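You operate a simulated robot arm through the tools that you are given. There is no shell and no other tool.

You are at the controls of a simulated robot arm. One attempt, no reset.

TASK
Brush the wire pack marked 280 mm clean in the cleaner, then switch it off.
Fine: brush knob on PACK; leave it in the cradle with the lid shut, and the other pack where it lies.

Only the result counts: the job must be done as asked and must still hold three seconds after the hand-in. Knocking over, shifting, dropping, spilling or breaking anything else fails it. A push-on lid holds only when it is set on centred and level and pressed home; a screw cap is set on level and turned clockwise until tight.

THE ROBOT
A 6-joint arm with a two-finger gripper, fixed in place. Base frame: the origin is at the foot of the arm, x ahead of it, y to its left, z up; the work surface is at about z = 0.86. Lengths are in m, angles in rad, forces in N, time in s.
Its first joint turns from -2.897 to 2.897 rad. Payload 3.43 kg.
Tool frame: the origin (TCP) lies between the finger pads and is the grasp point; the fingertips stand 0.02 m ahead of it; z points along the fingers, y is the line along which they close. Largest opening 0.19 m; the body of the gripper starts 0.248 m behind the TCP.
Orientation is that of the tool frame in the base frame, as a unit quaternion [w, x, y, z]. With the fingers straight down and closing along the base's y, the tool's x points along the base's -x, its y along +y and its z along -z.

THE INTERFACE
- The arm moves only by the tool play_rows. Its argument "motion" is a list of rows, each an object of numbers (a shift or turn left out is 0, a gripper value left out holds the last): "dx", "dy", "dz": the shift along the tool's x, y, z in m; "ax", "ay", "az": the turn, a rotation vector about the tool's x, y, z in degrees; "gripper": the opening, from 0 (shut) to 1 (fully open). In form: [{"dx": .., "dy": .., "dz": .., "ax": .., "ay": .., "az": .., "gripper": ..}, ...]. A call has 1 to 20 rows; each row is the pose to reach, as a shift and turn from the pose commanded when the call began, along the tool's axes at that moment. Rows are played at 5 a second. More than 0.05 m and 0.15 rad between two rows, or a gripper value outside its range, and nothing of the call is played. A pose out of reach is approached as far as the arm can. The call stops where the force on the tool passes 90 N (or 10 N more than at its start, if that is more) or the arm is blocked; 0.2 s more then pass. The fingers move at their own pace (about 0.153 m/s each) and stop on an object; they squeeze with about 28 N. The grip force told is the motor's: it shows also when the fingers shut on nothing. Time passes only in rows, and 0.2 s behind the last, so rows that repeat a pose let the fingers close. It gives the time, the measured TCP pose, the force on the tool (base axes), the opening and the grip force at its end, in the units of the frame above (readings bear some noise), with the torque about the TCP (base axes, N m) and any sound that the robot's microphone picked up.
- Cameras (640 x 400 px; columns grow to the right, rows downward): "scene" is fixed at [0.0494, -0.6512, 1.5412]; the picture's right is [0.00, -1.00, 0.00], its down [-0.76, -0.00, -0.65] and it looks along [0.65, 0.00, -0.76] (base axes); focal length 276 px, centre (320, 200). "wrist" rides on the gripper at [0.07, -0.008, -0.288] in the tool frame; the picture's right is [0.12, 0.99, 0.00], its down [-0.96, 0.12, -0.25] and it looks along [-0.25, 0.03, 0.97] (tool axes); focal length 261 px, centre (320, 200). There is no depth. A picture from a camera that has moved, and an enlarged one, comes with that camera's place and axes in the base frame and with its lens.
- capture(camera): a new picture of that camera. No time passes.
- move_column(by): slides the trunk up (or, below 0, down) by that many m; the arm rides with it, the base frame stays. It gives what a move gives, with no picture.
- enlarge(camera, box): a new picture of the part [left, top, right, bottom] of that camera's present view, enlarged. No time passes.
- hand_in(): hands the job in; it is judged then, once.

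Nothing tells you positions but the pictures and the camera data. Unless the task says otherwise, let go and move clear before handing in.

The tools are called after "Request:" as a command line: name --argument value ..., lists and objects as JSON in quotes. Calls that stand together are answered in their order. play_rows: Moves the arm, as the interface text tells. Its arguments: {"type":"object","properties":{"motion":{"type":"array"}},"required":["motion"]} The other tools are called the same way: move_column (by) slides the trunk up or down; capture (camera) takes a picture; enlarge (camera, box) takes an enlarged picture of a part of a camera's view; hand_in () hands the job in.

At the start:

```text
clock: 0.0
position: [0.5499, -0.5221, 1.2489]
orientation: [0.0, 0.0, 1.0, 0.0]
force: [0.7, 0.1, -1.0]
ft_torque: [-0.06, 0.03, 0.0]
gripper_width: 0.1901
finger_force: 0.1
trunk travel left (down, up): [-0.375, 0.065]
```

scene: 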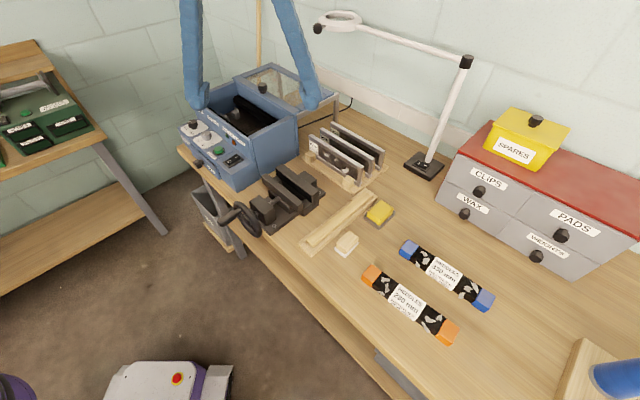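
wrist: 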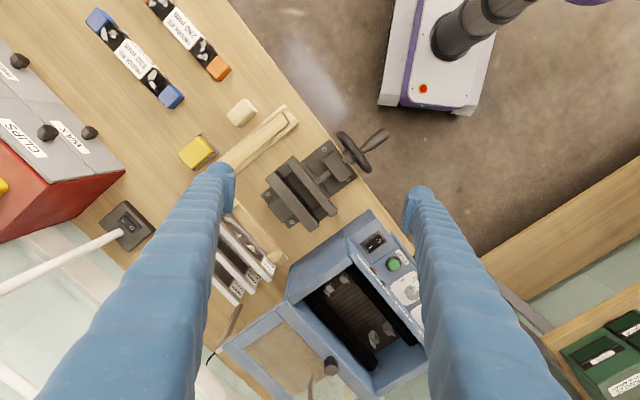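

I see a blue cleaner with an open lid at the left of the bench, a vice, racks, and two wire packs (orange ends "280 mm?" and blue ends). I'll take a closer look at the labels and the cleaner's panel first.

Request:
enlarge --camera "scene" --box '[350, 230, 510, 350]'

Request:
enlarge --camera "scene" --box '[170, 50, 350, 200]'

Request:
enlarge --camera "wrist" --box '[240, 200, 440, 400]'

Request:
enlarge --camera "wrist" --box '[70, 0, 250, 120]'

```text
3.33 times, centred on (430, 290) of scene
camera zoom: at [0.0494, -0.6512, 1.5412], right [0.0, -1.0, 0.0], down [-0.76, 0.0, -0.65], along [0.65, 0.0, -0.76], focal length 920 px, centre (-47, -100)
```

zoom: 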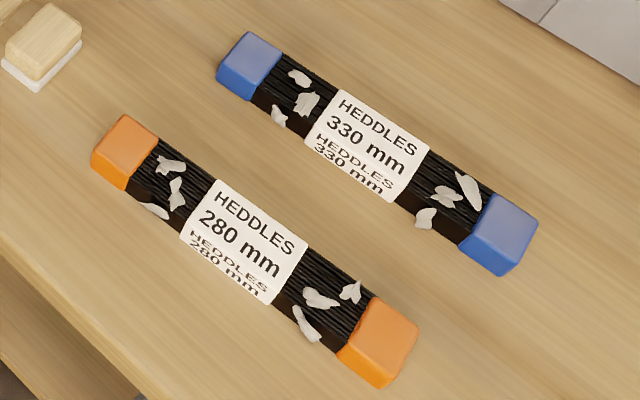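

```text
2.67 times, centred on (260, 125) of scene
camera zoom: at [0.0494, -0.6512, 1.5412], right [0.0, -1.0, 0.0], down [-0.76, 0.0, -0.65], along [0.65, 0.0, -0.76], focal length 736 px, centre (480, 400)
```

zoom: 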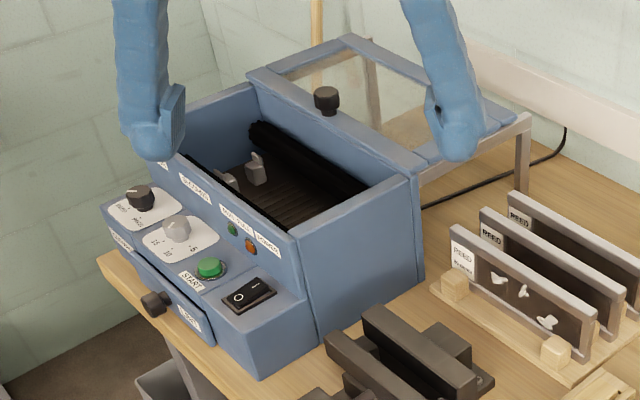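

```text
2.00 times, centred on (340, 300) of wrist
camera zoom: at [0.4817, -0.5315, 1.5363], right [-0.12, 0.99, 0.0], down [0.96, 0.12, 0.25], along [0.25, 0.03, -0.97], focal length 521 px, centre (280, 0)
```

zoom: 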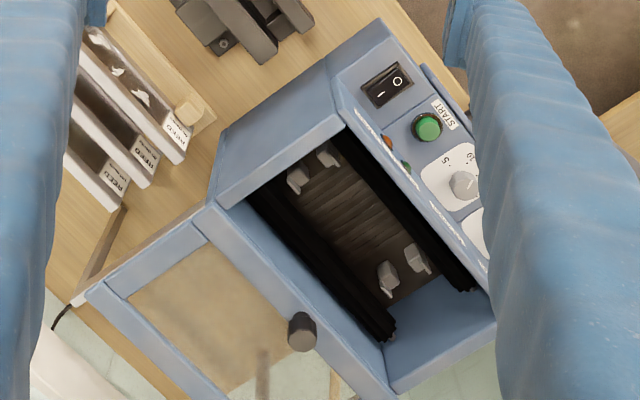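

```text
3.33 times, centred on (160, 60) of wrist
camera zoom: at [0.4817, -0.5315, 1.5363], right [-0.12, 0.99, 0.0], down [0.96, 0.12, 0.25], along [0.25, 0.03, -0.97], focal length 869 px, centre (853, 667)
```

zoom: 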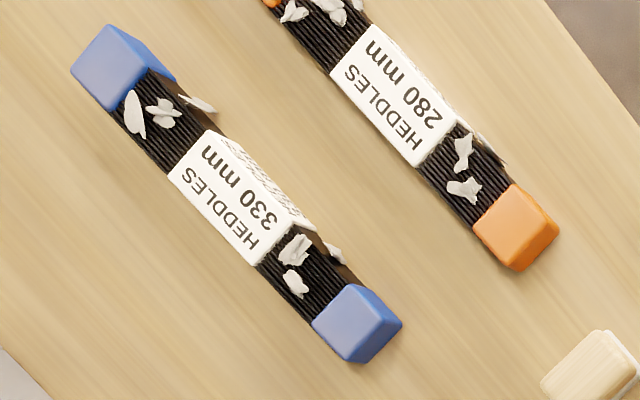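

The target is the orange-ended pack (280 mm); the blue one (330 mm) must stay put. I'll read the cleaner's panel more closely.

Request:
enlarge --camera "scene" --box '[172, 105, 262, 185]'

Request:
enlarge --camera "scene" --box '[210, 60, 320, 150]'

Request:
enlarge --camera "wrist" --box '[340, 210, 430, 310]'

Request:
enlarge --camera "wrist" --box '[290, 250, 420, 370]'

```text
5.00 times, centred on (217, 145) of scene
camera zoom: at [0.0494, -0.6512, 1.5412], right [0.0, -1.0, 0.0], down [-0.76, 0.0, -0.65], along [0.65, 0.0, -0.76], focal length 1381 px, centre (835, 475)
```

zoom: 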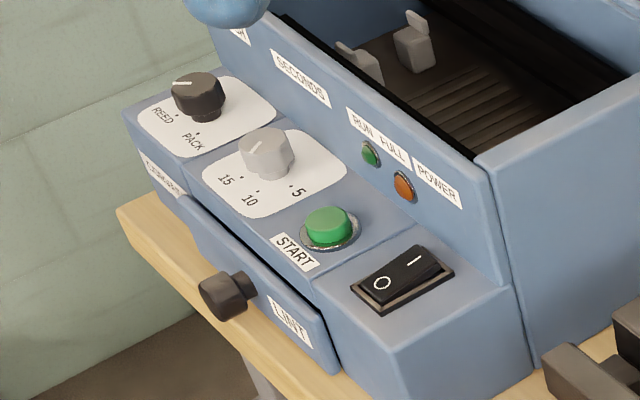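

```text
4.44 times, centred on (265, 105) of scene
camera zoom: at [0.0494, -0.6512, 1.5412], right [0.0, -1.0, 0.0], down [-0.76, 0.0, -0.65], along [0.65, 0.0, -0.76], focal length 1227 px, centre (564, 622)
```

zoom: 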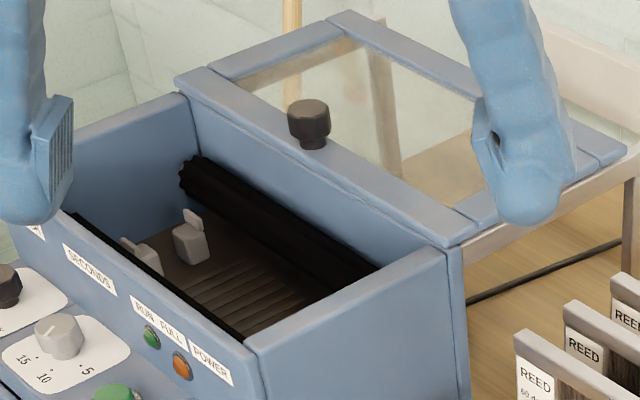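

```text
4.00 times, centred on (385, 260) of wrist
camera zoom: at [0.4817, -0.5315, 1.5363], right [-0.12, 0.99, 0.0], down [0.96, 0.12, 0.25], along [0.25, 0.03, -0.97], focal length 1043 px, centre (60, -40)
```

zoom: 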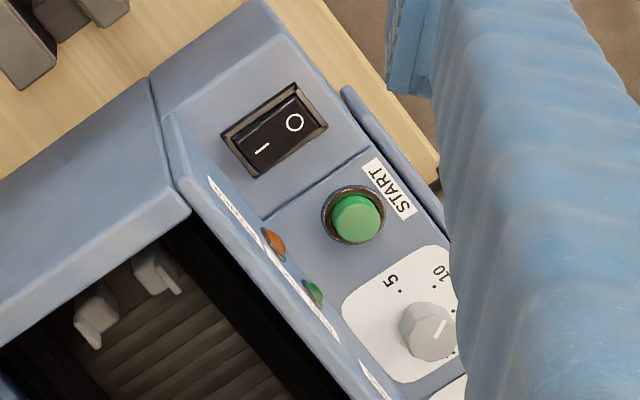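

```text
3.33 times, centred on (355, 310) of wrist
camera zoom: at [0.4817, -0.5315, 1.5363], right [-0.12, 0.99, 0.0], down [0.96, 0.12, 0.25], along [0.25, 0.03, -0.97], focal length 869 px, centre (203, -167)
```

zoom: 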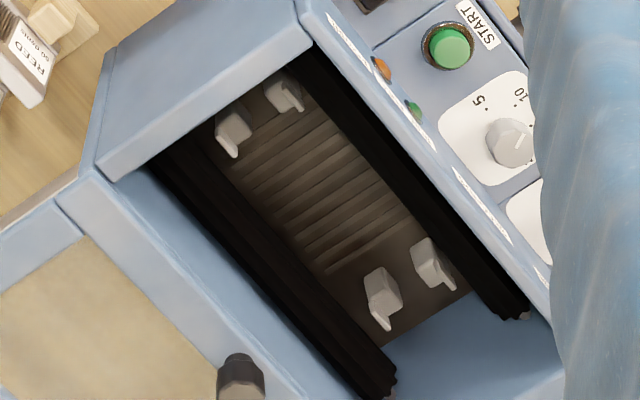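

The cleaner is off with its brush knob apparently on REED, timer near 15, and lid slid back on rear rails; the cradle with four clips sits between the brushes. I'll move over the panel, with the jaws turned in line with the bench, for a closer look.

Request:
play_rows --motion '[{"dx": -0.02875, "dy": 0.0265, "dz": 0.004, "az": -6.1, "gripper": 1}, {"dx": -0.0575, "dy": 0.053, "dz": 0.008, "az": -12.2}, {"dx": -0.08625, "dy": 0.0795, "dz": 0.012, "az": -18.3}, {"dx": -0.115, "dy": 0.106, "dz": 0.016, "az": -24.4}, {"dx": -0.14375, "dy": 0.1325, "dz": 0.02, "az": -30.5}, {"dx": -0.1725, "dy": 0.159, "dz": 0.024, "az": -36.6}, {"dx": -0.20125, "dy": 0.1855, "dz": 0.028, "az": -42.7}, {"dx": -0.23, "dy": 0.212, "dz": 0.032, "az": -48.8}]'

Request:
capture --camera "wrist"

Request:
capture --camera "scene"

```text
clock: 1.8
position: [0.783, -0.3105, 1.2161]
orientation: [-0.002, -0.414, 0.91, 0.0]
force: [0.5, -0.1, -0.3]
ft_torque: [-0.08, 0.09, -0.01]
gripper_width: 0.1902
finger_force: 0.1
trunk travel left (down, up): [-0.375, 0.065]
```

```text
taken
camera wrist: at [0.745, -0.3694, 1.5036], right [-0.83, 0.56, 0.0], down [0.55, 0.8, 0.25], along [0.14, 0.2, -0.97], focal length 261 px, centre (320, 200)
```

wrist: 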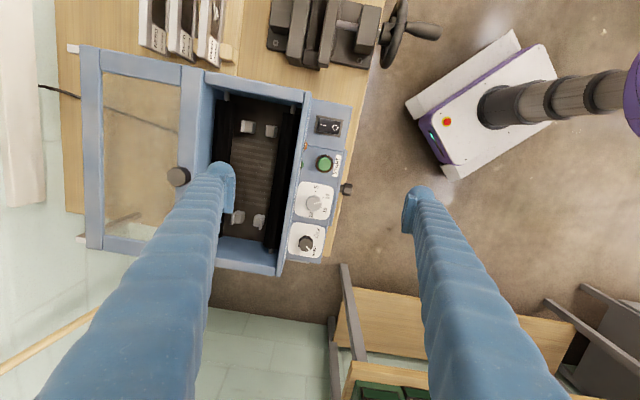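

```text
taken
```

scene: 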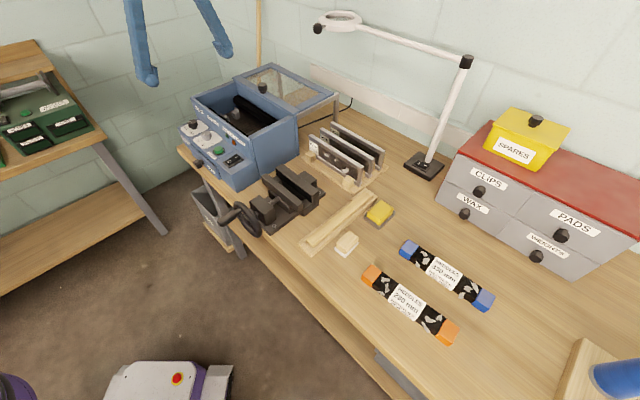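

The wrist view now shows the whole cleaner from above. I'll enlarge it to read off knob pointers and geometry.

Request:
enlarge --camera "wrist" --box '[280, 90, 370, 270]'

Request:
enlarge --camera "wrist" --box '[70, 30, 330, 280]'

Request:
enlarge --camera "scene" --box '[172, 105, 262, 185]'

Request:
enlarge --camera "scene" --box '[180, 55, 350, 190]'

```text
2.22 times, centred on (325, 180) of wrist
camera zoom: at [0.745, -0.3694, 1.5036], right [-0.83, 0.56, 0.0], down [0.55, 0.8, 0.25], along [0.14, 0.2, -0.97], focal length 579 px, centre (309, 244)
```

zoom: 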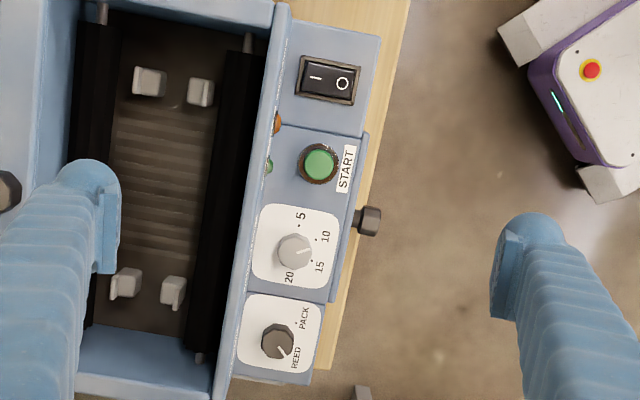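

```text
1.60 times, centred on (200, 155) of wrist
camera zoom: at [0.745, -0.3694, 1.5036], right [-0.83, 0.56, 0.0], down [0.55, 0.8, 0.25], along [0.14, 0.2, -0.97], focal length 417 px, centre (512, 272)
```

zoom: 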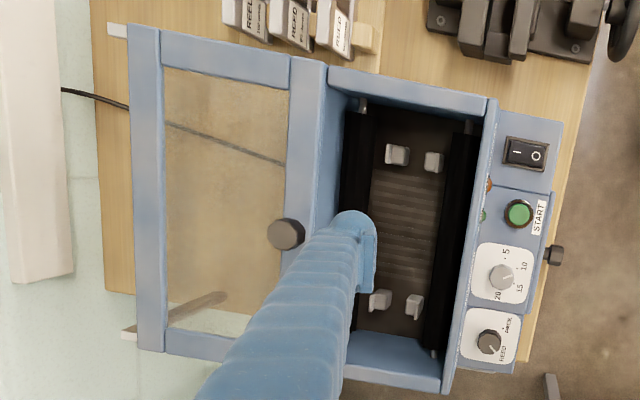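

```text
5.00 times, centred on (217, 145) of scene
camera zoom: at [0.0494, -0.6512, 1.5412], right [0.0, -1.0, 0.0], down [-0.76, 0.0, -0.65], along [0.65, 0.0, -0.76], focal length 1381 px, centre (835, 475)
```

zoom: 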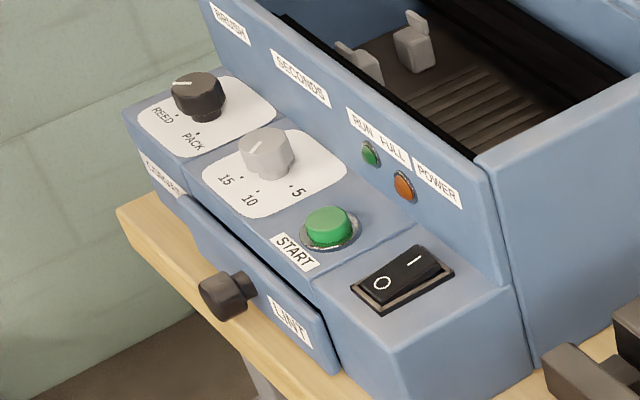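

```text
2.96 times, centred on (265, 122) of scene
camera zoom: at [0.0494, -0.6512, 1.5412], right [0.0, -1.0, 0.0], down [-0.76, 0.0, -0.65], along [0.65, 0.0, -0.76], focal length 818 px, centre (483, 430)
```

zoom: 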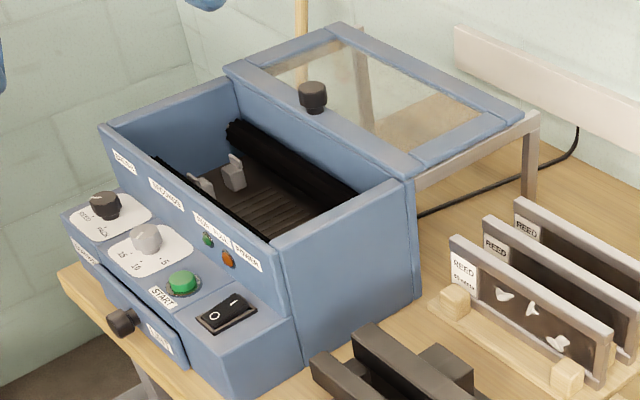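

Now a tighter look at both dials, the small front label and the rocker.

Request:
enlarge --camera "wrist" --box '[284, 170, 340, 270]'

Request:
enlarge --camera "wrist" --box '[300, 95, 360, 185]'

Request:
enlarge --camera "scene" --box '[185, 115, 225, 150]'

Request:
enlarge --camera "scene" --box '[205, 130, 260, 180]'

```text
4.00 times, centred on (312, 220) of wrist
camera zoom: at [0.745, -0.3694, 1.5036], right [-0.83, 0.56, 0.0], down [0.55, 0.8, 0.25], along [0.14, 0.2, -0.97], focal length 1043 px, centre (352, 120)
```

zoom: 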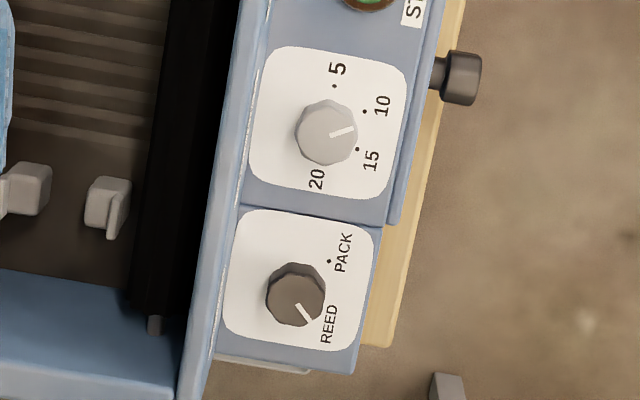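

```text
4.44 times, centred on (330, 140) of wrist
camera zoom: at [0.745, -0.3694, 1.5036], right [-0.83, 0.56, 0.0], down [0.55, 0.8, 0.25], along [0.14, 0.2, -0.97], focal length 1158 px, centre (276, 467)
```

zoom: 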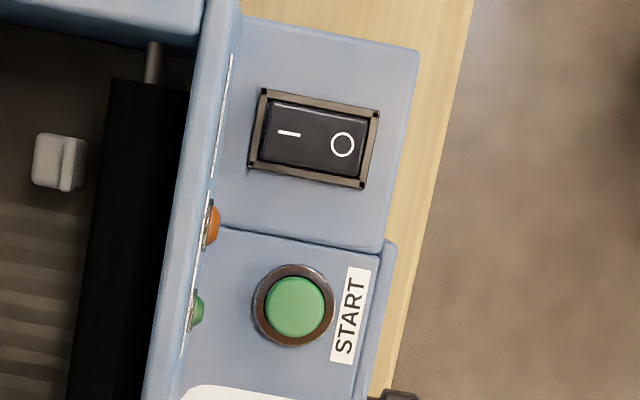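

```text
11.43 times, centred on (205, 132) of scene
camera zoom: at [0.0494, -0.6512, 1.5412], right [0.0, -1.0, 0.0], down [-0.76, 0.0, -0.65], along [0.65, 0.0, -0.76], focal length 3156 px, centre (1634, 971)
```

zoom: 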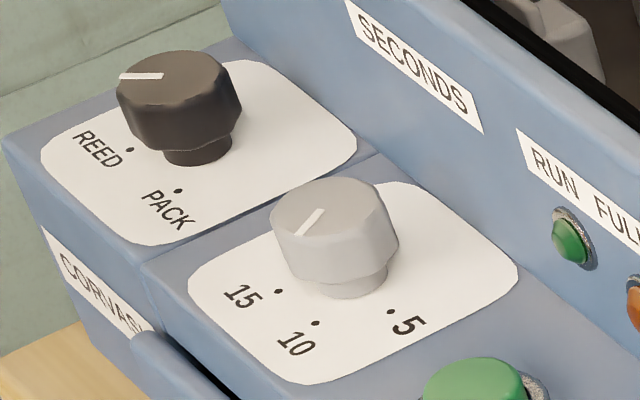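

```text
8.00 times, centred on (232, 155) of scene
camera zoom: at [0.0494, -0.6512, 1.5412], right [0.0, -1.0, 0.0], down [-0.76, 0.0, -0.65], along [0.65, 0.0, -0.76], focal length 2209 px, centre (1020, 560)
```

zoom: 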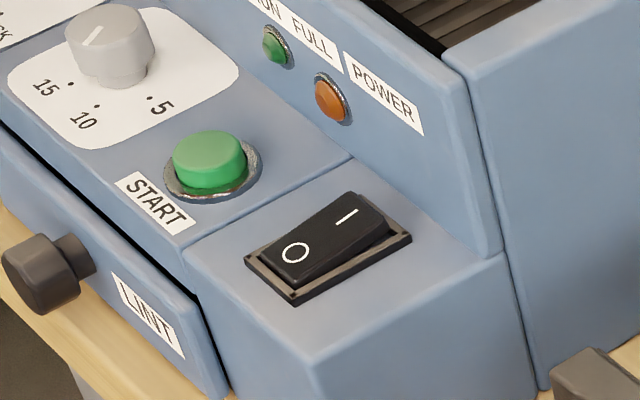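

The panel is flat at about z 0.945; brush knob sits on REED (needs about 90° counter-clockwise to PACK), timer on 10, rocker off. I'll square the jaws to the cleaner (45°), shut the fingers and check how they look before pressing the rocker.

Request:
play_rows --motion '[{"az": 2, "gripper": 0.5}, {"az": 3.8, "gripper": 0.0}, {"az": 3.8, "gripper": 0.0}, {"az": 3.8, "gripper": 0.0}, {"az": 3.8, "gripper": 0.0}]'

Request:
capture --camera "wrist"

Request:
enlarge --camera "scene" --box '[110, 0, 270, 180]'

```text
clock: 3.0
position: [0.783, -0.3119, 1.2157]
orientation: [0.0, -0.382, 0.924, 0.0]
force: [-0.5, -0.4, 0.5]
ft_torque: [0.04, 0.02, -0.01]
gripper_width: 0.0
finger_force: 28.2
trunk travel left (down, up): [-0.375, 0.065]
```

```text
taken
camera wrist: at [0.7394, -0.3673, 1.5041], right [-0.79, 0.62, 0.0], down [0.6, 0.76, 0.25], along [0.15, 0.19, -0.97], focal length 261 px, centre (320, 200)
```

wrist: 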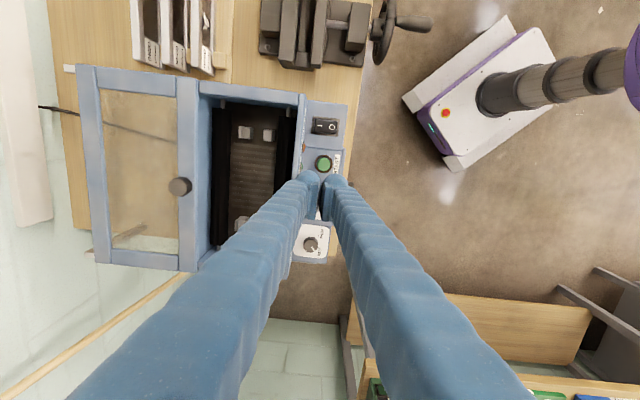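

```text
2.22 times, centred on (190, 90) of scene
camera zoom: at [0.0494, -0.6512, 1.5412], right [0.0, -1.0, 0.0], down [-0.76, 0.0, -0.65], along [0.65, 0.0, -0.76], focal length 614 px, centre (609, 444)
```

zoom: 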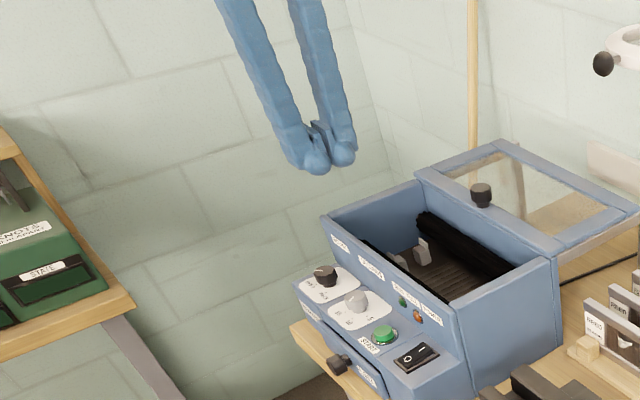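

Request:
enlarge --camera "wrist" --box '[270, 140, 370, 240]'

Request:
enlarge --camera "scene" --box '[165, 0, 215, 50]'

```text
4.00 times, centred on (320, 190) of wrist
camera zoom: at [0.7394, -0.3673, 1.5041], right [-0.79, 0.62, 0.0], down [0.6, 0.76, 0.25], along [0.15, 0.19, -0.97], focal length 1043 px, centre (320, 240)
```

zoom: 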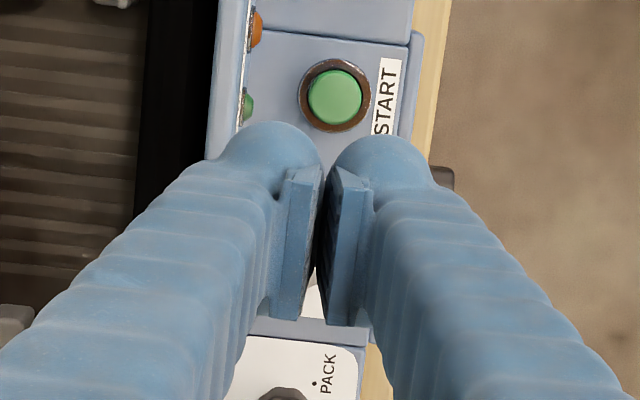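

```text
8.00 times, centred on (190, 25) of scene
camera zoom: at [0.0494, -0.6512, 1.5412], right [0.0, -1.0, 0.0], down [-0.76, 0.0, -0.65], along [0.65, 0.0, -0.76], focal length 2209 px, centre (1360, 1600)
```

zoom: 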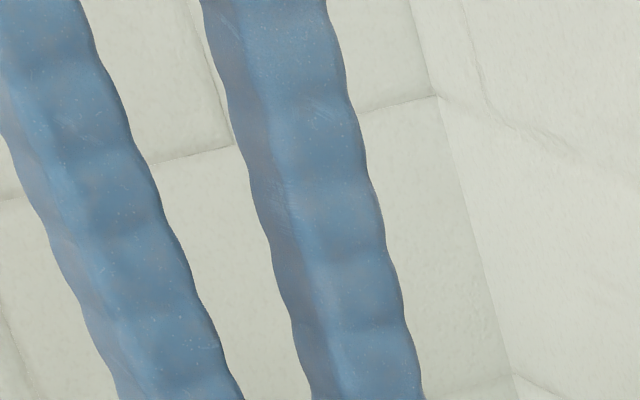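

The fingertips are roughly 3 cm thick tubes with pads inside, so I'll press the rocker's I side with just the back finger, jaws half open. I'll first move above the rocker to verify alignment.

Request:
play_rows --motion '[{"dx": 0.0277, "dy": 0.0157, "dz": 0.02, "gripper": 0.526}, {"dx": 0.0555, "dy": 0.0315, "dz": 0.05}, {"dx": 0.0832, "dy": 0.0472, "dz": 0.085}, {"dx": 0.0832, "dy": 0.0472, "dz": 0.125}, {"dx": 0.0832, "dy": 0.0472, "dz": 0.156}]'

Request:
capture --camera "wrist"

Request:
enlarge --camera "wrist" --box '[240, 130, 360, 230]'

Request:
enlarge --camera "scene" --box '[190, 90, 290, 190]'

```text
clock: 4.2
position: [0.6886, -0.3357, 1.0624]
orientation: [0.0, -0.383, 0.924, 0.0]
force: [-0.2, 0.0, -0.3]
ft_torque: [-0.03, -0.01, 0.04]
gripper_width: 0.1002
finger_force: 0.0
trunk travel left (down, up): [-0.375, 0.065]
```

```text
taken
camera wrist: at [0.646, -0.3926, 1.3497], right [-0.79, 0.62, 0.0], down [0.6, 0.76, 0.25], along [0.15, 0.19, -0.97], focal length 261 px, centre (320, 200)
```

wrist: 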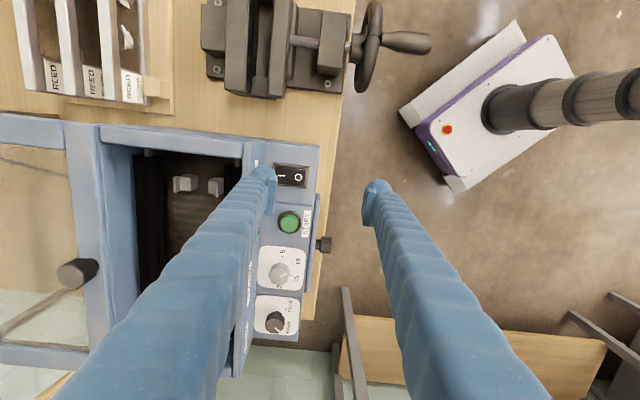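

```text
4.00 times, centred on (300, 180) of wrist
camera zoom: at [0.646, -0.3926, 1.3497], right [-0.79, 0.62, 0.0], down [0.6, 0.76, 0.25], along [0.15, 0.19, -0.97], focal length 1043 px, centre (400, 280)
```

zoom: 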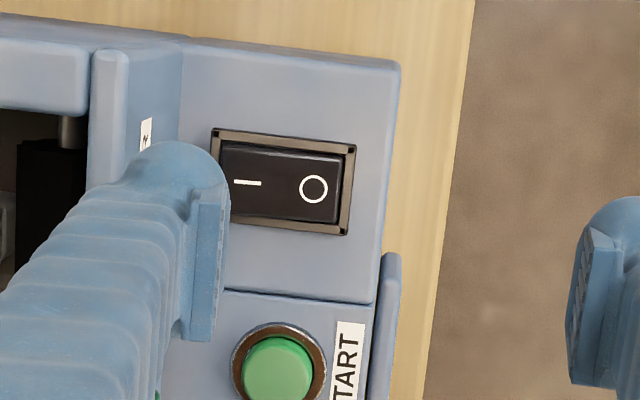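

```text
4.00 times, centred on (240, 140) of scene
camera zoom: at [0.0494, -0.6512, 1.5412], right [0.0, -1.0, 0.0], down [-0.76, 0.0, -0.65], along [0.65, 0.0, -0.76], focal length 1104 px, centre (640, 440)
```

zoom: 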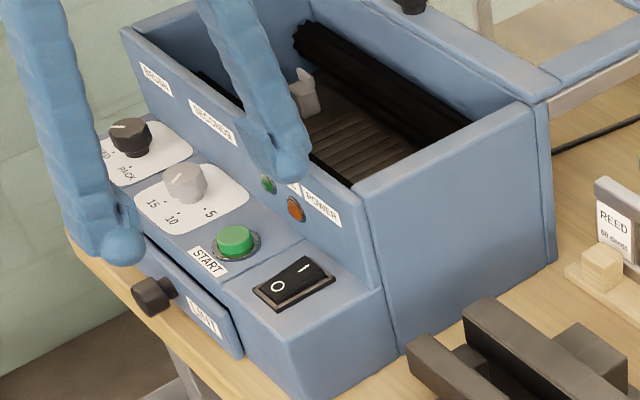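

The back finger lines up over the I half of the rocker (pivot at B≈0.772, pad edge ≈0.775). I'll lower in small steps until it clicks.

Request:
play_rows --motion '[{"dz": 0.03}, {"dz": 0.055}, {"dz": 0.068}, {"dz": 0.072}]'

Request:
enlarge --camera "scene" --box '[200, 110, 280, 190]'

Request:
enlarge --camera "wrist" --box '[240, 130, 360, 230]'

```text
clock: 5.2
position: [0.6896, -0.3352, 0.9901]
orientation: [0.0, -0.383, 0.924, 0.0]
force: [0.5, 0.2, 0.3]
ft_torque: [0.02, -0.01, 0.0]
gripper_width: 0.0998
finger_force: 0.0
trunk travel left (down, up): [-0.375, 0.065]
```

```text
5.00 times, centred on (240, 150) of scene
camera zoom: at [0.0494, -0.6512, 1.5412], right [0.0, -1.0, 0.0], down [-0.76, 0.0, -0.65], along [0.65, 0.0, -0.76], focal length 1381 px, centre (720, 450)
```

zoom: 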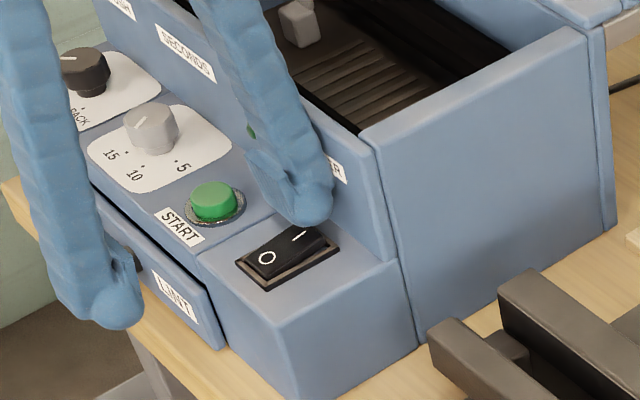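

```text
4.00 times, centred on (300, 180) of wrist
camera zoom: at [0.6462, -0.3922, 1.277], right [-0.79, 0.62, 0.0], down [0.6, 0.76, 0.25], along [0.15, 0.19, -0.97], focal length 1043 px, centre (400, 280)
```

zoom: 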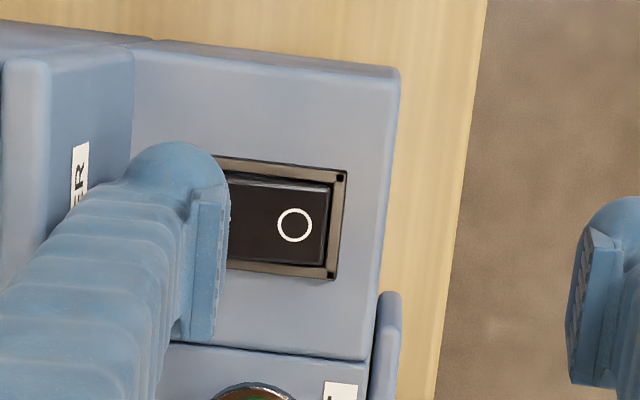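

The fingertip is just above the I side; lowering a few millimetres at a time.

Request:
play_rows --motion '[{"dz": 0.004}, {"dz": 0.008}, {"dz": 0.012}]'

```text
clock: 6.0
position: [0.6899, -0.3363, 0.9766]
orientation: [-0.001, -0.383, 0.924, 0.0]
force: [0.9, -0.7, 0.0]
ft_torque: [-0.01, 0.02, -0.01]
gripper_width: 0.1001
finger_force: 0.0
trunk travel left (down, up): [-0.375, 0.065]
```

Request:
play_rows --motion '[{"dz": 0.003}, {"dz": 0.006}, {"dz": 0.009}]'

Request:
enlarge --camera "scene" --box '[200, 110, 280, 190]'

```text
clock: 6.8
position: [0.6889, -0.3366, 0.9712]
orientation: [0.001, -0.382, 0.924, -0.002]
force: [-3.0, 2.3, 27.4]
ft_torque: [-1.15, -1.11, -0.08]
gripper_width: 0.0995
finger_force: 0.0
trunk travel left (down, up): [-0.375, 0.065]
```

```text
5.00 times, centred on (240, 150) of scene
camera zoom: at [0.0494, -0.6512, 1.5412], right [0.0, -1.0, 0.0], down [-0.76, 0.0, -0.65], along [0.65, 0.0, -0.76], focal length 1381 px, centre (720, 450)
```

zoom: 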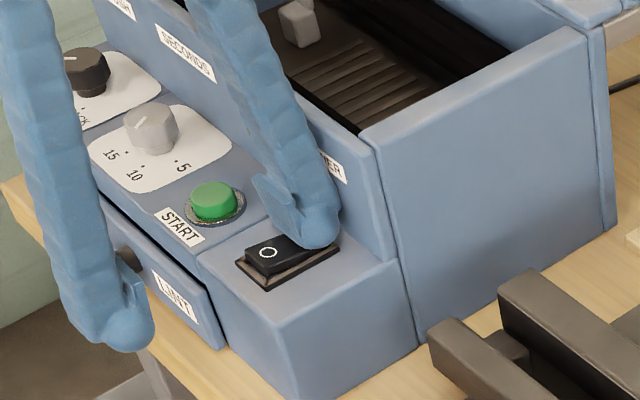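

The rocker looks flipped (O side raised). I'll lift straight off and check the lamps.

Request:
play_rows --motion '[{"dz": -0.01}, {"dz": -0.04}, {"dz": -0.08}, {"dz": -0.12}, {"dz": -0.15}, {"dz": -0.17, "dy": 0.03}, {"dz": -0.2, "dy": 0.07}]'

Request:
enlarge --camera "scene" --box '[200, 110, 280, 190]'

Request:
capture --camera "wrist"

```text
clock: 8.4
position: [0.6374, -0.285, 1.1696]
orientation: [0.0, -0.383, 0.924, 0.0]
force: [0.1, -0.7, 0.5]
ft_torque: [-0.12, -0.1, -0.02]
gripper_width: 0.0998
finger_force: 0.1
trunk travel left (down, up): [-0.375, 0.065]
```

```text
5.00 times, centred on (240, 150) of scene
camera zoom: at [0.0494, -0.6512, 1.5412], right [0.0, -1.0, 0.0], down [-0.76, 0.0, -0.65], along [0.65, 0.0, -0.76], focal length 1381 px, centre (720, 450)
```

zoom: 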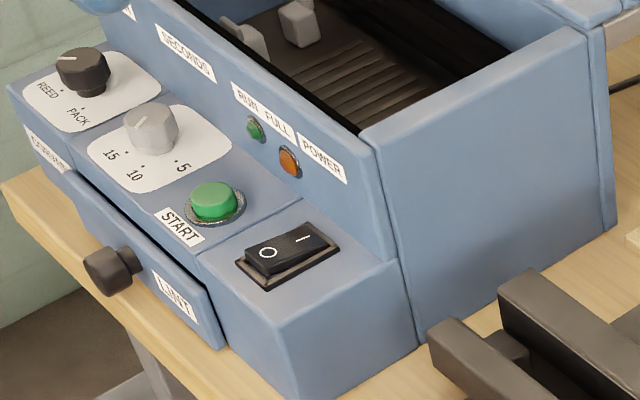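

```text
taken
camera wrist: at [0.5936, -0.3409, 1.4577], right [-0.79, 0.62, 0.0], down [0.6, 0.76, 0.25], along [0.15, 0.19, -0.97], focal length 261 px, centre (320, 200)
```

wrist: 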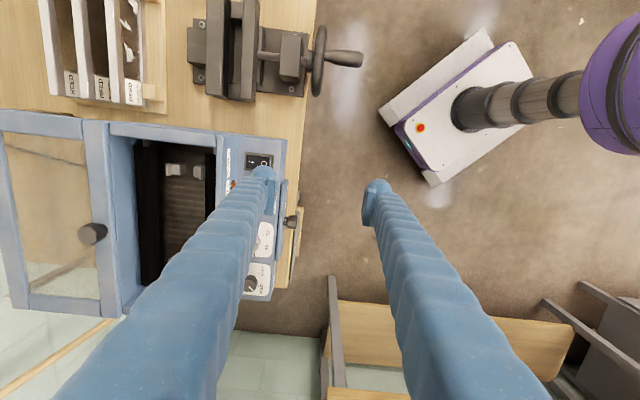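

The rocker is now on I. Checking the FULL and RUN lamps closely.

Request:
enlarge --camera "scene" --box '[225, 125, 255, 155]'

Request:
enlarge --camera "wrist" --box '[200, 140, 310, 300]'

```text
13.33 times, centred on (240, 140) of scene
camera zoom: at [0.0494, -0.6512, 1.5412], right [0.0, -1.0, 0.0], down [-0.76, 0.0, -0.65], along [0.65, 0.0, -0.76], focal length 3682 px, centre (1387, 1000)
```

zoom: 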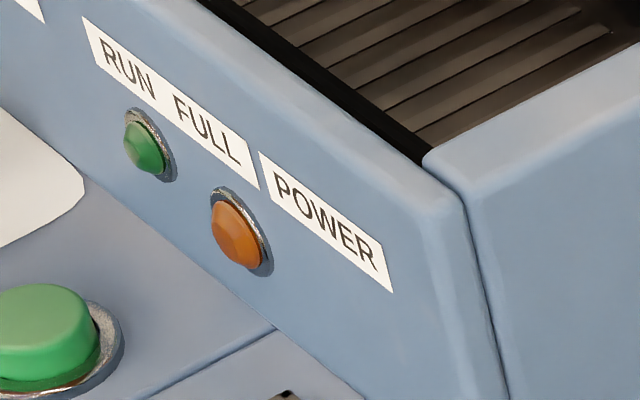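

```text
2.50 times, centred on (255, 220) of wrist
camera zoom: at [0.5936, -0.3409, 1.4577], right [-0.79, 0.62, 0.0], down [0.6, 0.76, 0.25], along [0.15, 0.19, -0.97], focal length 652 px, centre (482, 150)
```

zoom: 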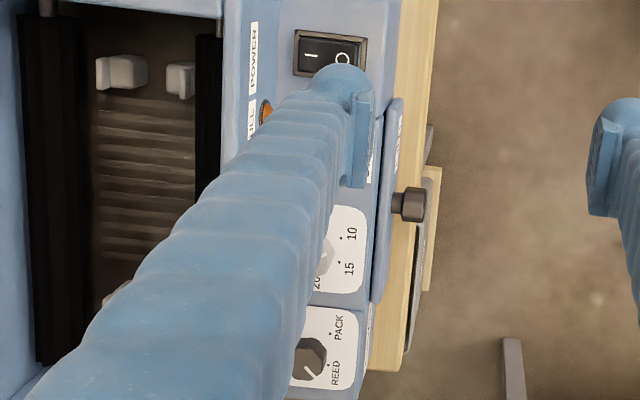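

Power is on and neither lamp is lit. Next is the brush knob: I'll swing the jaws so that a 90° counter-clockwise turn keeps the fingers clear of the back wall, and hover above the knob.

Request:
play_rows --motion '[{"dx": -0.0141, "dy": -0.0068, "dz": 0.0, "az": 7.5, "gripper": 0.5}, {"dx": -0.0282, "dy": -0.0136, "az": 15}, {"dx": -0.0422, "dy": -0.0203, "az": 22.5}, {"dx": -0.0563, "dy": -0.0271, "az": 30}, {"dx": -0.0704, "dy": -0.0339, "az": 37.5}, {"dx": -0.0845, "dy": -0.0407, "az": 45}, {"dx": -0.0986, "dy": -0.0474, "az": 52.5}, {"dx": -0.1127, "dy": -0.0542, "az": 60}, {"dx": -0.1267, "dy": -0.061, "az": 67.5}, {"dx": -0.1408, "dy": -0.0678, "az": 75}, {"dx": -0.1549, "dy": -0.0746, "az": 82.5}, {"dx": -0.169, "dy": -0.0813, "az": 90}, {"dx": -0.1831, "dy": -0.0881, "az": 97.5}, {"dx": -0.1972, "dy": -0.0949, "az": 105}, {"dx": -0.2112, "dy": -0.1017, "dz": 0.01, "az": 112.5}, {"dx": -0.2253, "dy": -0.1084, "dz": 0.02, "az": 120}, {"dx": -0.2394, "dy": -0.1152, "dz": 0.035, "az": 127.5}, {"dx": -0.2535, "dy": -0.122, "dz": 0.05, "az": 135}, {"dx": -0.2535, "dy": -0.122, "dz": 0.05, "az": 135}]'

Request:
capture --camera "wrist"

Request:
capture --camera "scene"

```text
clock: 12.4
position: [0.9053, -0.1936, 1.1189]
orientation: [-0.001, 0.707, 0.707, 0.0]
force: [0.4, -1.1, 0.7]
ft_torque: [0.03, -0.02, 0.01]
gripper_width: 0.0952
finger_force: 0.1
trunk travel left (down, up): [-0.375, 0.065]
```

```text
taken
camera wrist: at [0.8967, -0.1239, 1.4066], right [0.99, 0.12, 0.0], down [0.11, -0.96, 0.25], along [0.03, -0.25, -0.97], focal length 261 px, centre (320, 200)
```

wrist: 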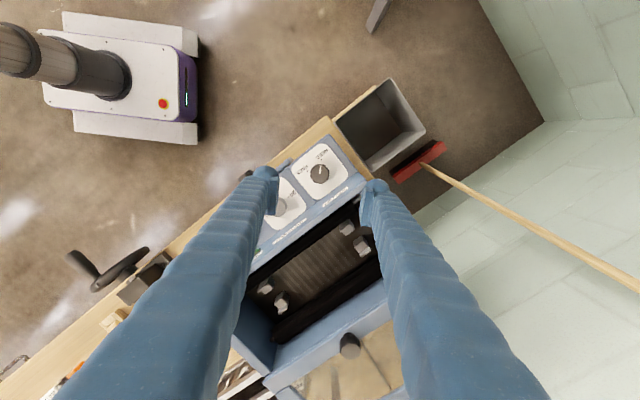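

```text
taken
```

scene: 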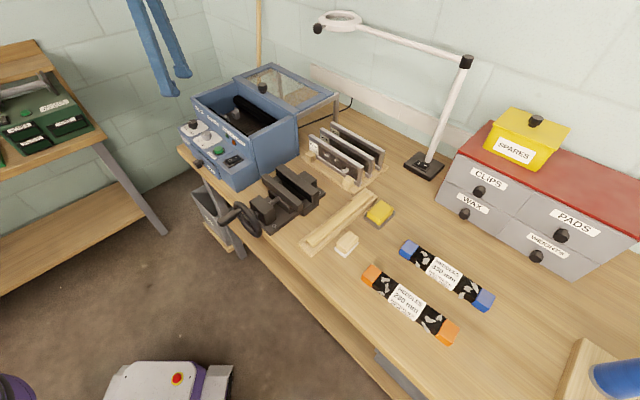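

Request:
enlarge --camera "wrist" --box '[270, 130, 370, 230]'

```text
4.00 times, centred on (320, 180) of wrist
camera zoom: at [0.8967, -0.1239, 1.4066], right [0.99, 0.12, 0.0], down [0.11, -0.96, 0.25], along [0.03, -0.25, -0.97], focal length 1043 px, centre (320, 280)
```

zoom: 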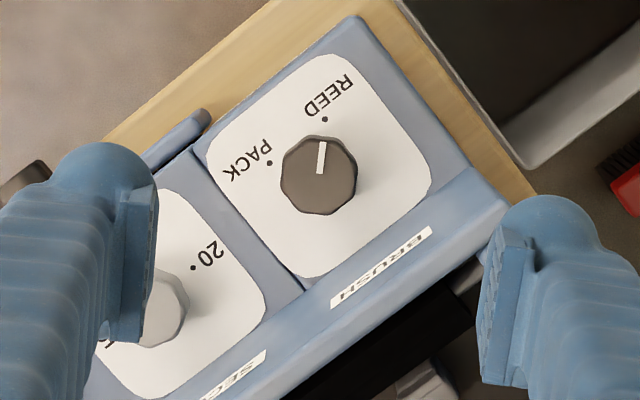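

Knob centre sits right under the tool; REED→PACK is 90° counter-clockwise. I'll narrow the jaws, offset slightly to the front for wall clearance, and descend partway to check.

Request:
play_rows --motion '[{"dx": 0.015, "dy": -0.001, "dz": 0.0, "gripper": 0.24}, {"dx": 0.015, "dy": -0.001, "dz": 0.04}, {"dx": 0.015, "dy": -0.001, "dz": 0.08}, {"dx": 0.015, "dy": -0.001, "dz": 0.105}, {"dx": 0.015, "dy": -0.001, "dz": 0.112}]'

Request:
enlarge --camera "wrist" --box '[260, 120, 380, 240]'

Request:
enlarge --camera "scene" --box '[150, 60, 250, 160]'

```text
clock: 13.5
position: [0.911, -0.1789, 1.0363]
orientation: [0.011, 0.706, 0.708, 0.007]
force: [-26.2, 8.0, 55.6]
ft_torque: [-0.95, -2.15, -0.11]
gripper_width: 0.0318
finger_force: 0.0
trunk travel left (down, up): [-0.375, 0.065]
stopped in row 5: the force on the tool passed its limit at 99 N (the readings are from after the stop); the commanded pose is now the measured one
```

```text
3.33 times, centred on (320, 180) of wrist
camera zoom: at [0.8958, -0.1072, 1.3232], right [0.99, 0.12, 0.02], down [0.11, -0.96, 0.26], along [0.05, -0.25, -0.97], focal length 869 px, centre (320, 267)
```

zoom: 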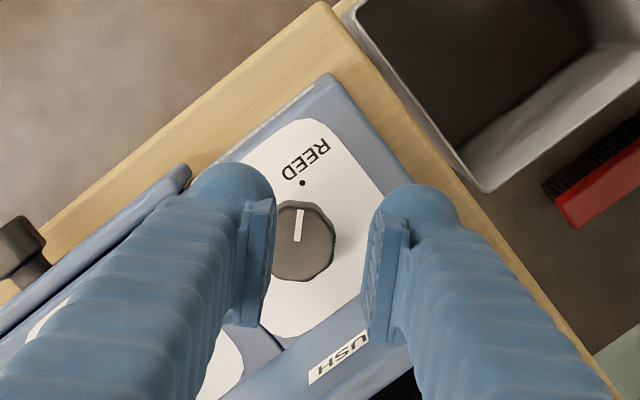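

```text
4.00 times, centred on (200, 110) of scene
camera zoom: at [0.0494, -0.6512, 1.5412], right [0.0, -1.0, 0.0], down [-0.76, 0.0, -0.65], along [0.65, 0.0, -0.76], focal length 1104 px, centre (800, 560)
```

zoom: 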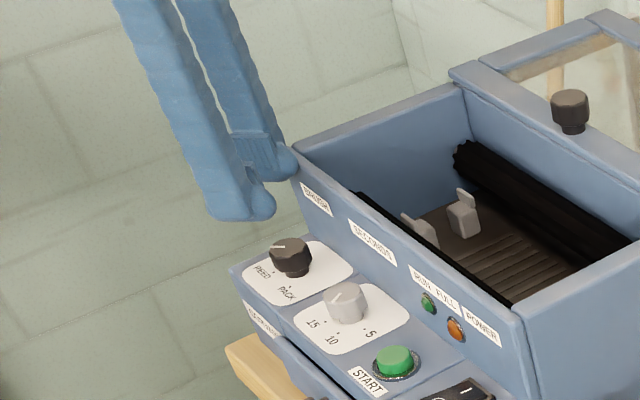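

The rear finger touched the hopper's wall top — not enough clearance at this angle. I'll back straight up and check nothing moved.

Request:
play_rows --motion '[{"dz": -0.02, "gripper": 0.24}, {"dz": -0.06}, {"dz": -0.1}, {"dz": -0.1}]'

Request:
enlarge --camera "scene" --box '[180, 55, 350, 190]'

Request:
capture --camera "wrist"

```text
clock: 14.5
position: [0.9111, -0.1804, 1.1268]
orientation: [0.008, 0.707, 0.707, 0.004]
force: [-0.3, 0.2, 0.5]
ft_torque: [-0.03, -0.01, 0.03]
gripper_width: 0.0456
finger_force: 0.0
trunk travel left (down, up): [-0.375, 0.065]
```

```text
2.96 times, centred on (265, 122) of scene
camera zoom: at [0.0494, -0.6512, 1.5412], right [0.0, -1.0, 0.0], down [-0.76, 0.0, -0.65], along [0.65, 0.0, -0.76], focal length 818 px, centre (483, 430)
```

zoom: 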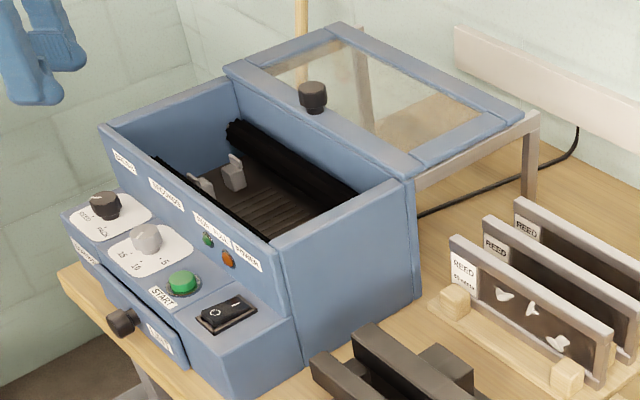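

```text
taken
camera wrist: at [0.8985, -0.1096, 1.4137], right [0.99, 0.12, 0.02], down [0.11, -0.96, 0.25], along [0.05, -0.25, -0.97], focal length 261 px, centre (320, 200)
```

wrist: 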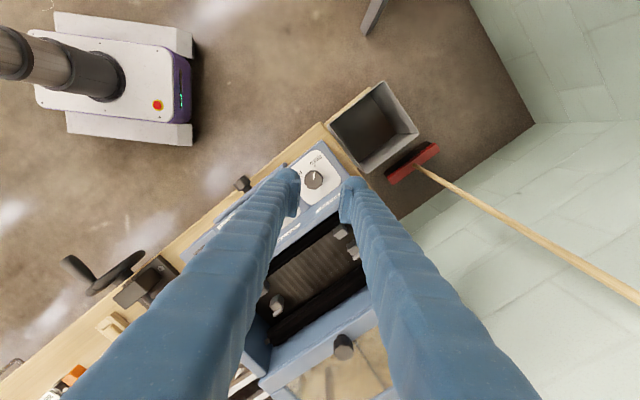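

Nothing shifted. I'll level the tool, and re-approach with the jaws closing parallel to the wall (45° turned), turning the knob in three shorter bites instead.

Request:
play_rows --motion '[{"ax": 0.97, "ay": 0.33, "gripper": 0.3}, {"ax": 0.97, "ay": 0.33}]'

Request:
play_rows --motion '[{"dx": -0.0009, "dy": -0.002, "az": -7.5}, {"dx": -0.0018, "dy": -0.004, "az": -15}, {"dx": -0.0027, "dy": -0.006, "az": -22.5}, {"dx": -0.0036, "dy": -0.008, "az": -30}, {"dx": -0.0045, "dy": -0.01, "az": -37.5}, {"dx": -0.0054, "dy": -0.0123, "az": -45}, {"dx": -0.0054, "dy": -0.0123, "az": -45}]'

Request:
enlarge --camera "wrist" --box '[260, 120, 380, 240]'

```text
clock: 15.1
position: [0.9115, -0.1802, 1.1265]
orientation: [0.0, 0.707, 0.708, 0.001]
force: [1.3, 0.2, 0.5]
ft_torque: [0.03, -0.01, -0.02]
gripper_width: 0.0572
finger_force: 0.0
trunk travel left (down, up): [-0.375, 0.065]
```

```text
clock: 16.7
position: [0.8979, -0.1845, 1.1263]
orientation: [0.0, 0.382, 0.924, 0.001]
force: [-0.2, -0.2, -0.1]
ft_torque: [-0.02, 0.0, -0.01]
gripper_width: 0.0572
finger_force: 0.1
trunk travel left (down, up): [-0.375, 0.065]
```

```text
3.33 times, centred on (320, 180) of wrist
camera zoom: at [0.8434, -0.1427, 1.4136], right [0.62, 0.79, 0.0], down [0.76, -0.6, 0.25], along [0.19, -0.15, -0.97], focal length 869 px, centre (320, 267)
```

zoom: 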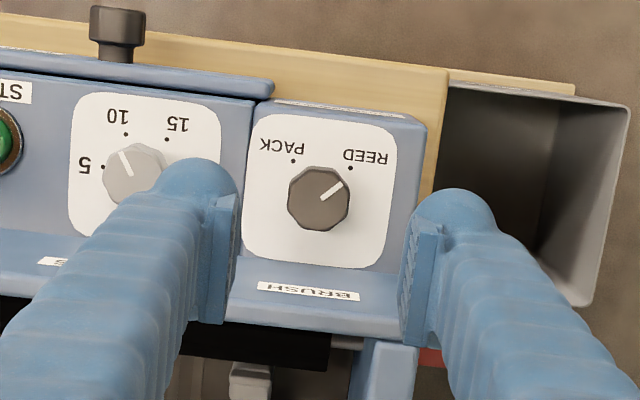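

Now the jaws are parallel to the wall with good clearance on both sides. Descending over the knob, checking force on the way.

Request:
play_rows --motion '[{"dx": 0.0017, "dz": 0.03, "gripper": 0.24}, {"dx": 0.0017, "dz": 0.06}, {"dx": 0.0017, "dz": 0.09}, {"dx": 0.0017, "dz": 0.115}, {"dx": 0.0017, "dz": 0.127}]'

Request:
enlarge --camera "wrist" --box '[260, 120, 380, 240]'

Request:
enlarge --camera "scene" --box '[150, 80, 250, 180]'

```text
clock: 17.9
position: [0.8981, -0.184, 1.0]
orientation: [-0.001, 0.382, 0.924, 0.002]
force: [-1.3, 1.4, 0.8]
ft_torque: [-0.01, 0.03, 0.0]
gripper_width: 0.0455
finger_force: 0.0
trunk travel left (down, up): [-0.375, 0.065]
```

```text
3.33 times, centred on (320, 180) of wrist
camera zoom: at [0.842, -0.1409, 1.287], right [0.62, 0.79, 0.0], down [0.76, -0.6, 0.25], along [0.19, -0.15, -0.97], focal length 869 px, centre (320, 267)
```

zoom: 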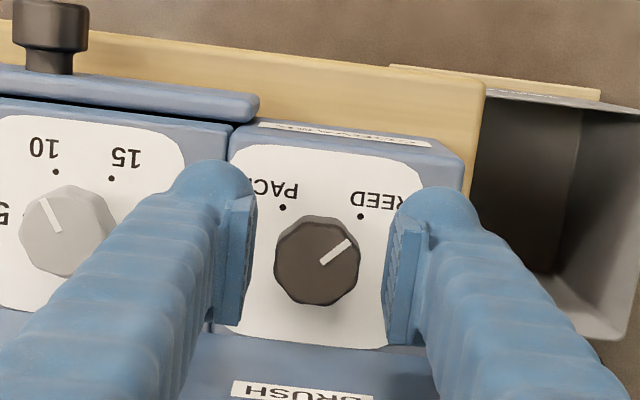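

```text
4.00 times, centred on (200, 130) of scene
camera zoom: at [0.0494, -0.6512, 1.5412], right [0.0, -1.0, 0.0], down [-0.76, 0.0, -0.65], along [0.65, 0.0, -0.76], focal length 1104 px, centre (800, 480)
```

zoom: 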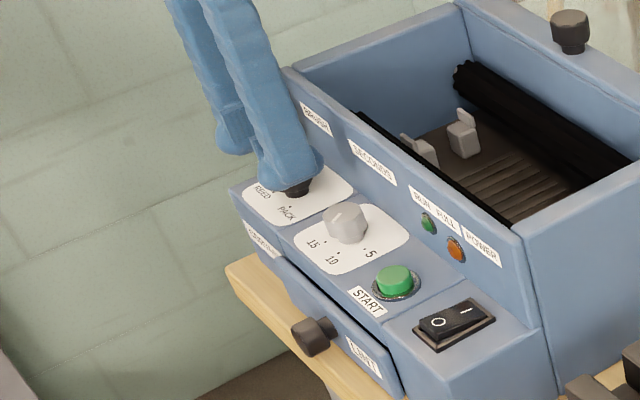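

Well aligned. Lowering the last 2.6 cm and gripping.

Request:
play_rows --motion '[{"dz": 0.012}, {"dz": 0.022}, {"dz": 0.026}, {"dz": 0.026, "gripper": 0.0}, {"dz": 0.026, "gripper": 0.0}, {"dz": 0.026, "gripper": 0.0}]'

Request:
enlarge --camera "wrist" --box '[260, 120, 380, 240]'

```text
clock: 19.3
position: [0.8975, -0.1837, 0.9727]
orientation: [0.0, 0.382, 0.924, 0.001]
force: [0.7, 1.5, 2.1]
ft_torque: [-0.01, -0.02, 0.03]
gripper_width: 0.0316
finger_force: 44.8
trunk travel left (down, up): [-0.375, 0.065]
```

```text
3.33 times, centred on (320, 180) of wrist
camera zoom: at [0.8421, -0.1411, 1.2608], right [0.62, 0.79, 0.0], down [0.76, -0.6, 0.25], along [0.19, -0.15, -0.97], focal length 869 px, centre (320, 267)
```

zoom: 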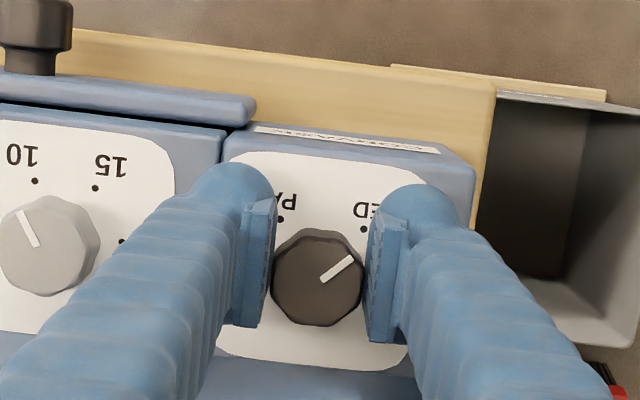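

Knob gripped (3.2 cm across). First bite: 30° counter-clockwise.

Request:
play_rows --motion '[{"dx": -0.0001, "dy": -0.0012, "az": -7.5, "gripper": 0}, {"dx": -0.0003, "dy": -0.0023, "az": -15}, {"dx": -0.0007, "dy": -0.0034, "az": -22.5}, {"dx": -0.0012, "dy": -0.0045, "az": -30}, {"dx": -0.0012, "dy": -0.0045, "az": -30}]'

Request:
enlarge --camera "wrist" --box '[260, 120, 380, 240]'

```text
clock: 20.5
position: [0.8941, -0.1876, 0.9725]
orientation: [-0.001, 0.13, 0.991, 0.001]
force: [-1.2, 0.3, 0.0]
ft_torque: [0.02, -0.03, 0.02]
gripper_width: 0.0315
finger_force: 45.3
trunk travel left (down, up): [-0.375, 0.065]
```

```text
3.33 times, centred on (320, 180) of wrist
camera zoom: at [0.8255, -0.1789, 1.2607], right [0.14, 0.99, 0.0], down [0.96, -0.14, 0.25], along [0.24, -0.03, -0.97], focal length 869 px, centre (320, 267)
```

zoom: 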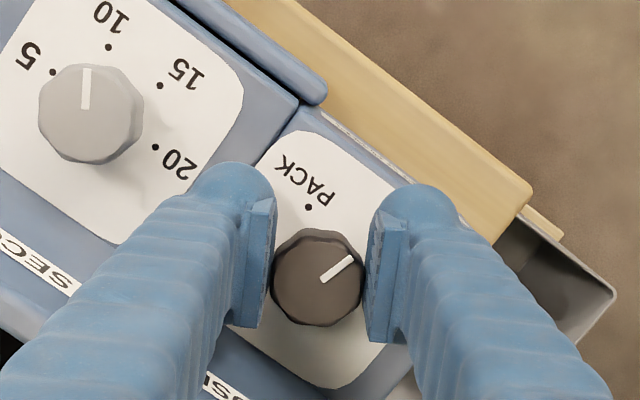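

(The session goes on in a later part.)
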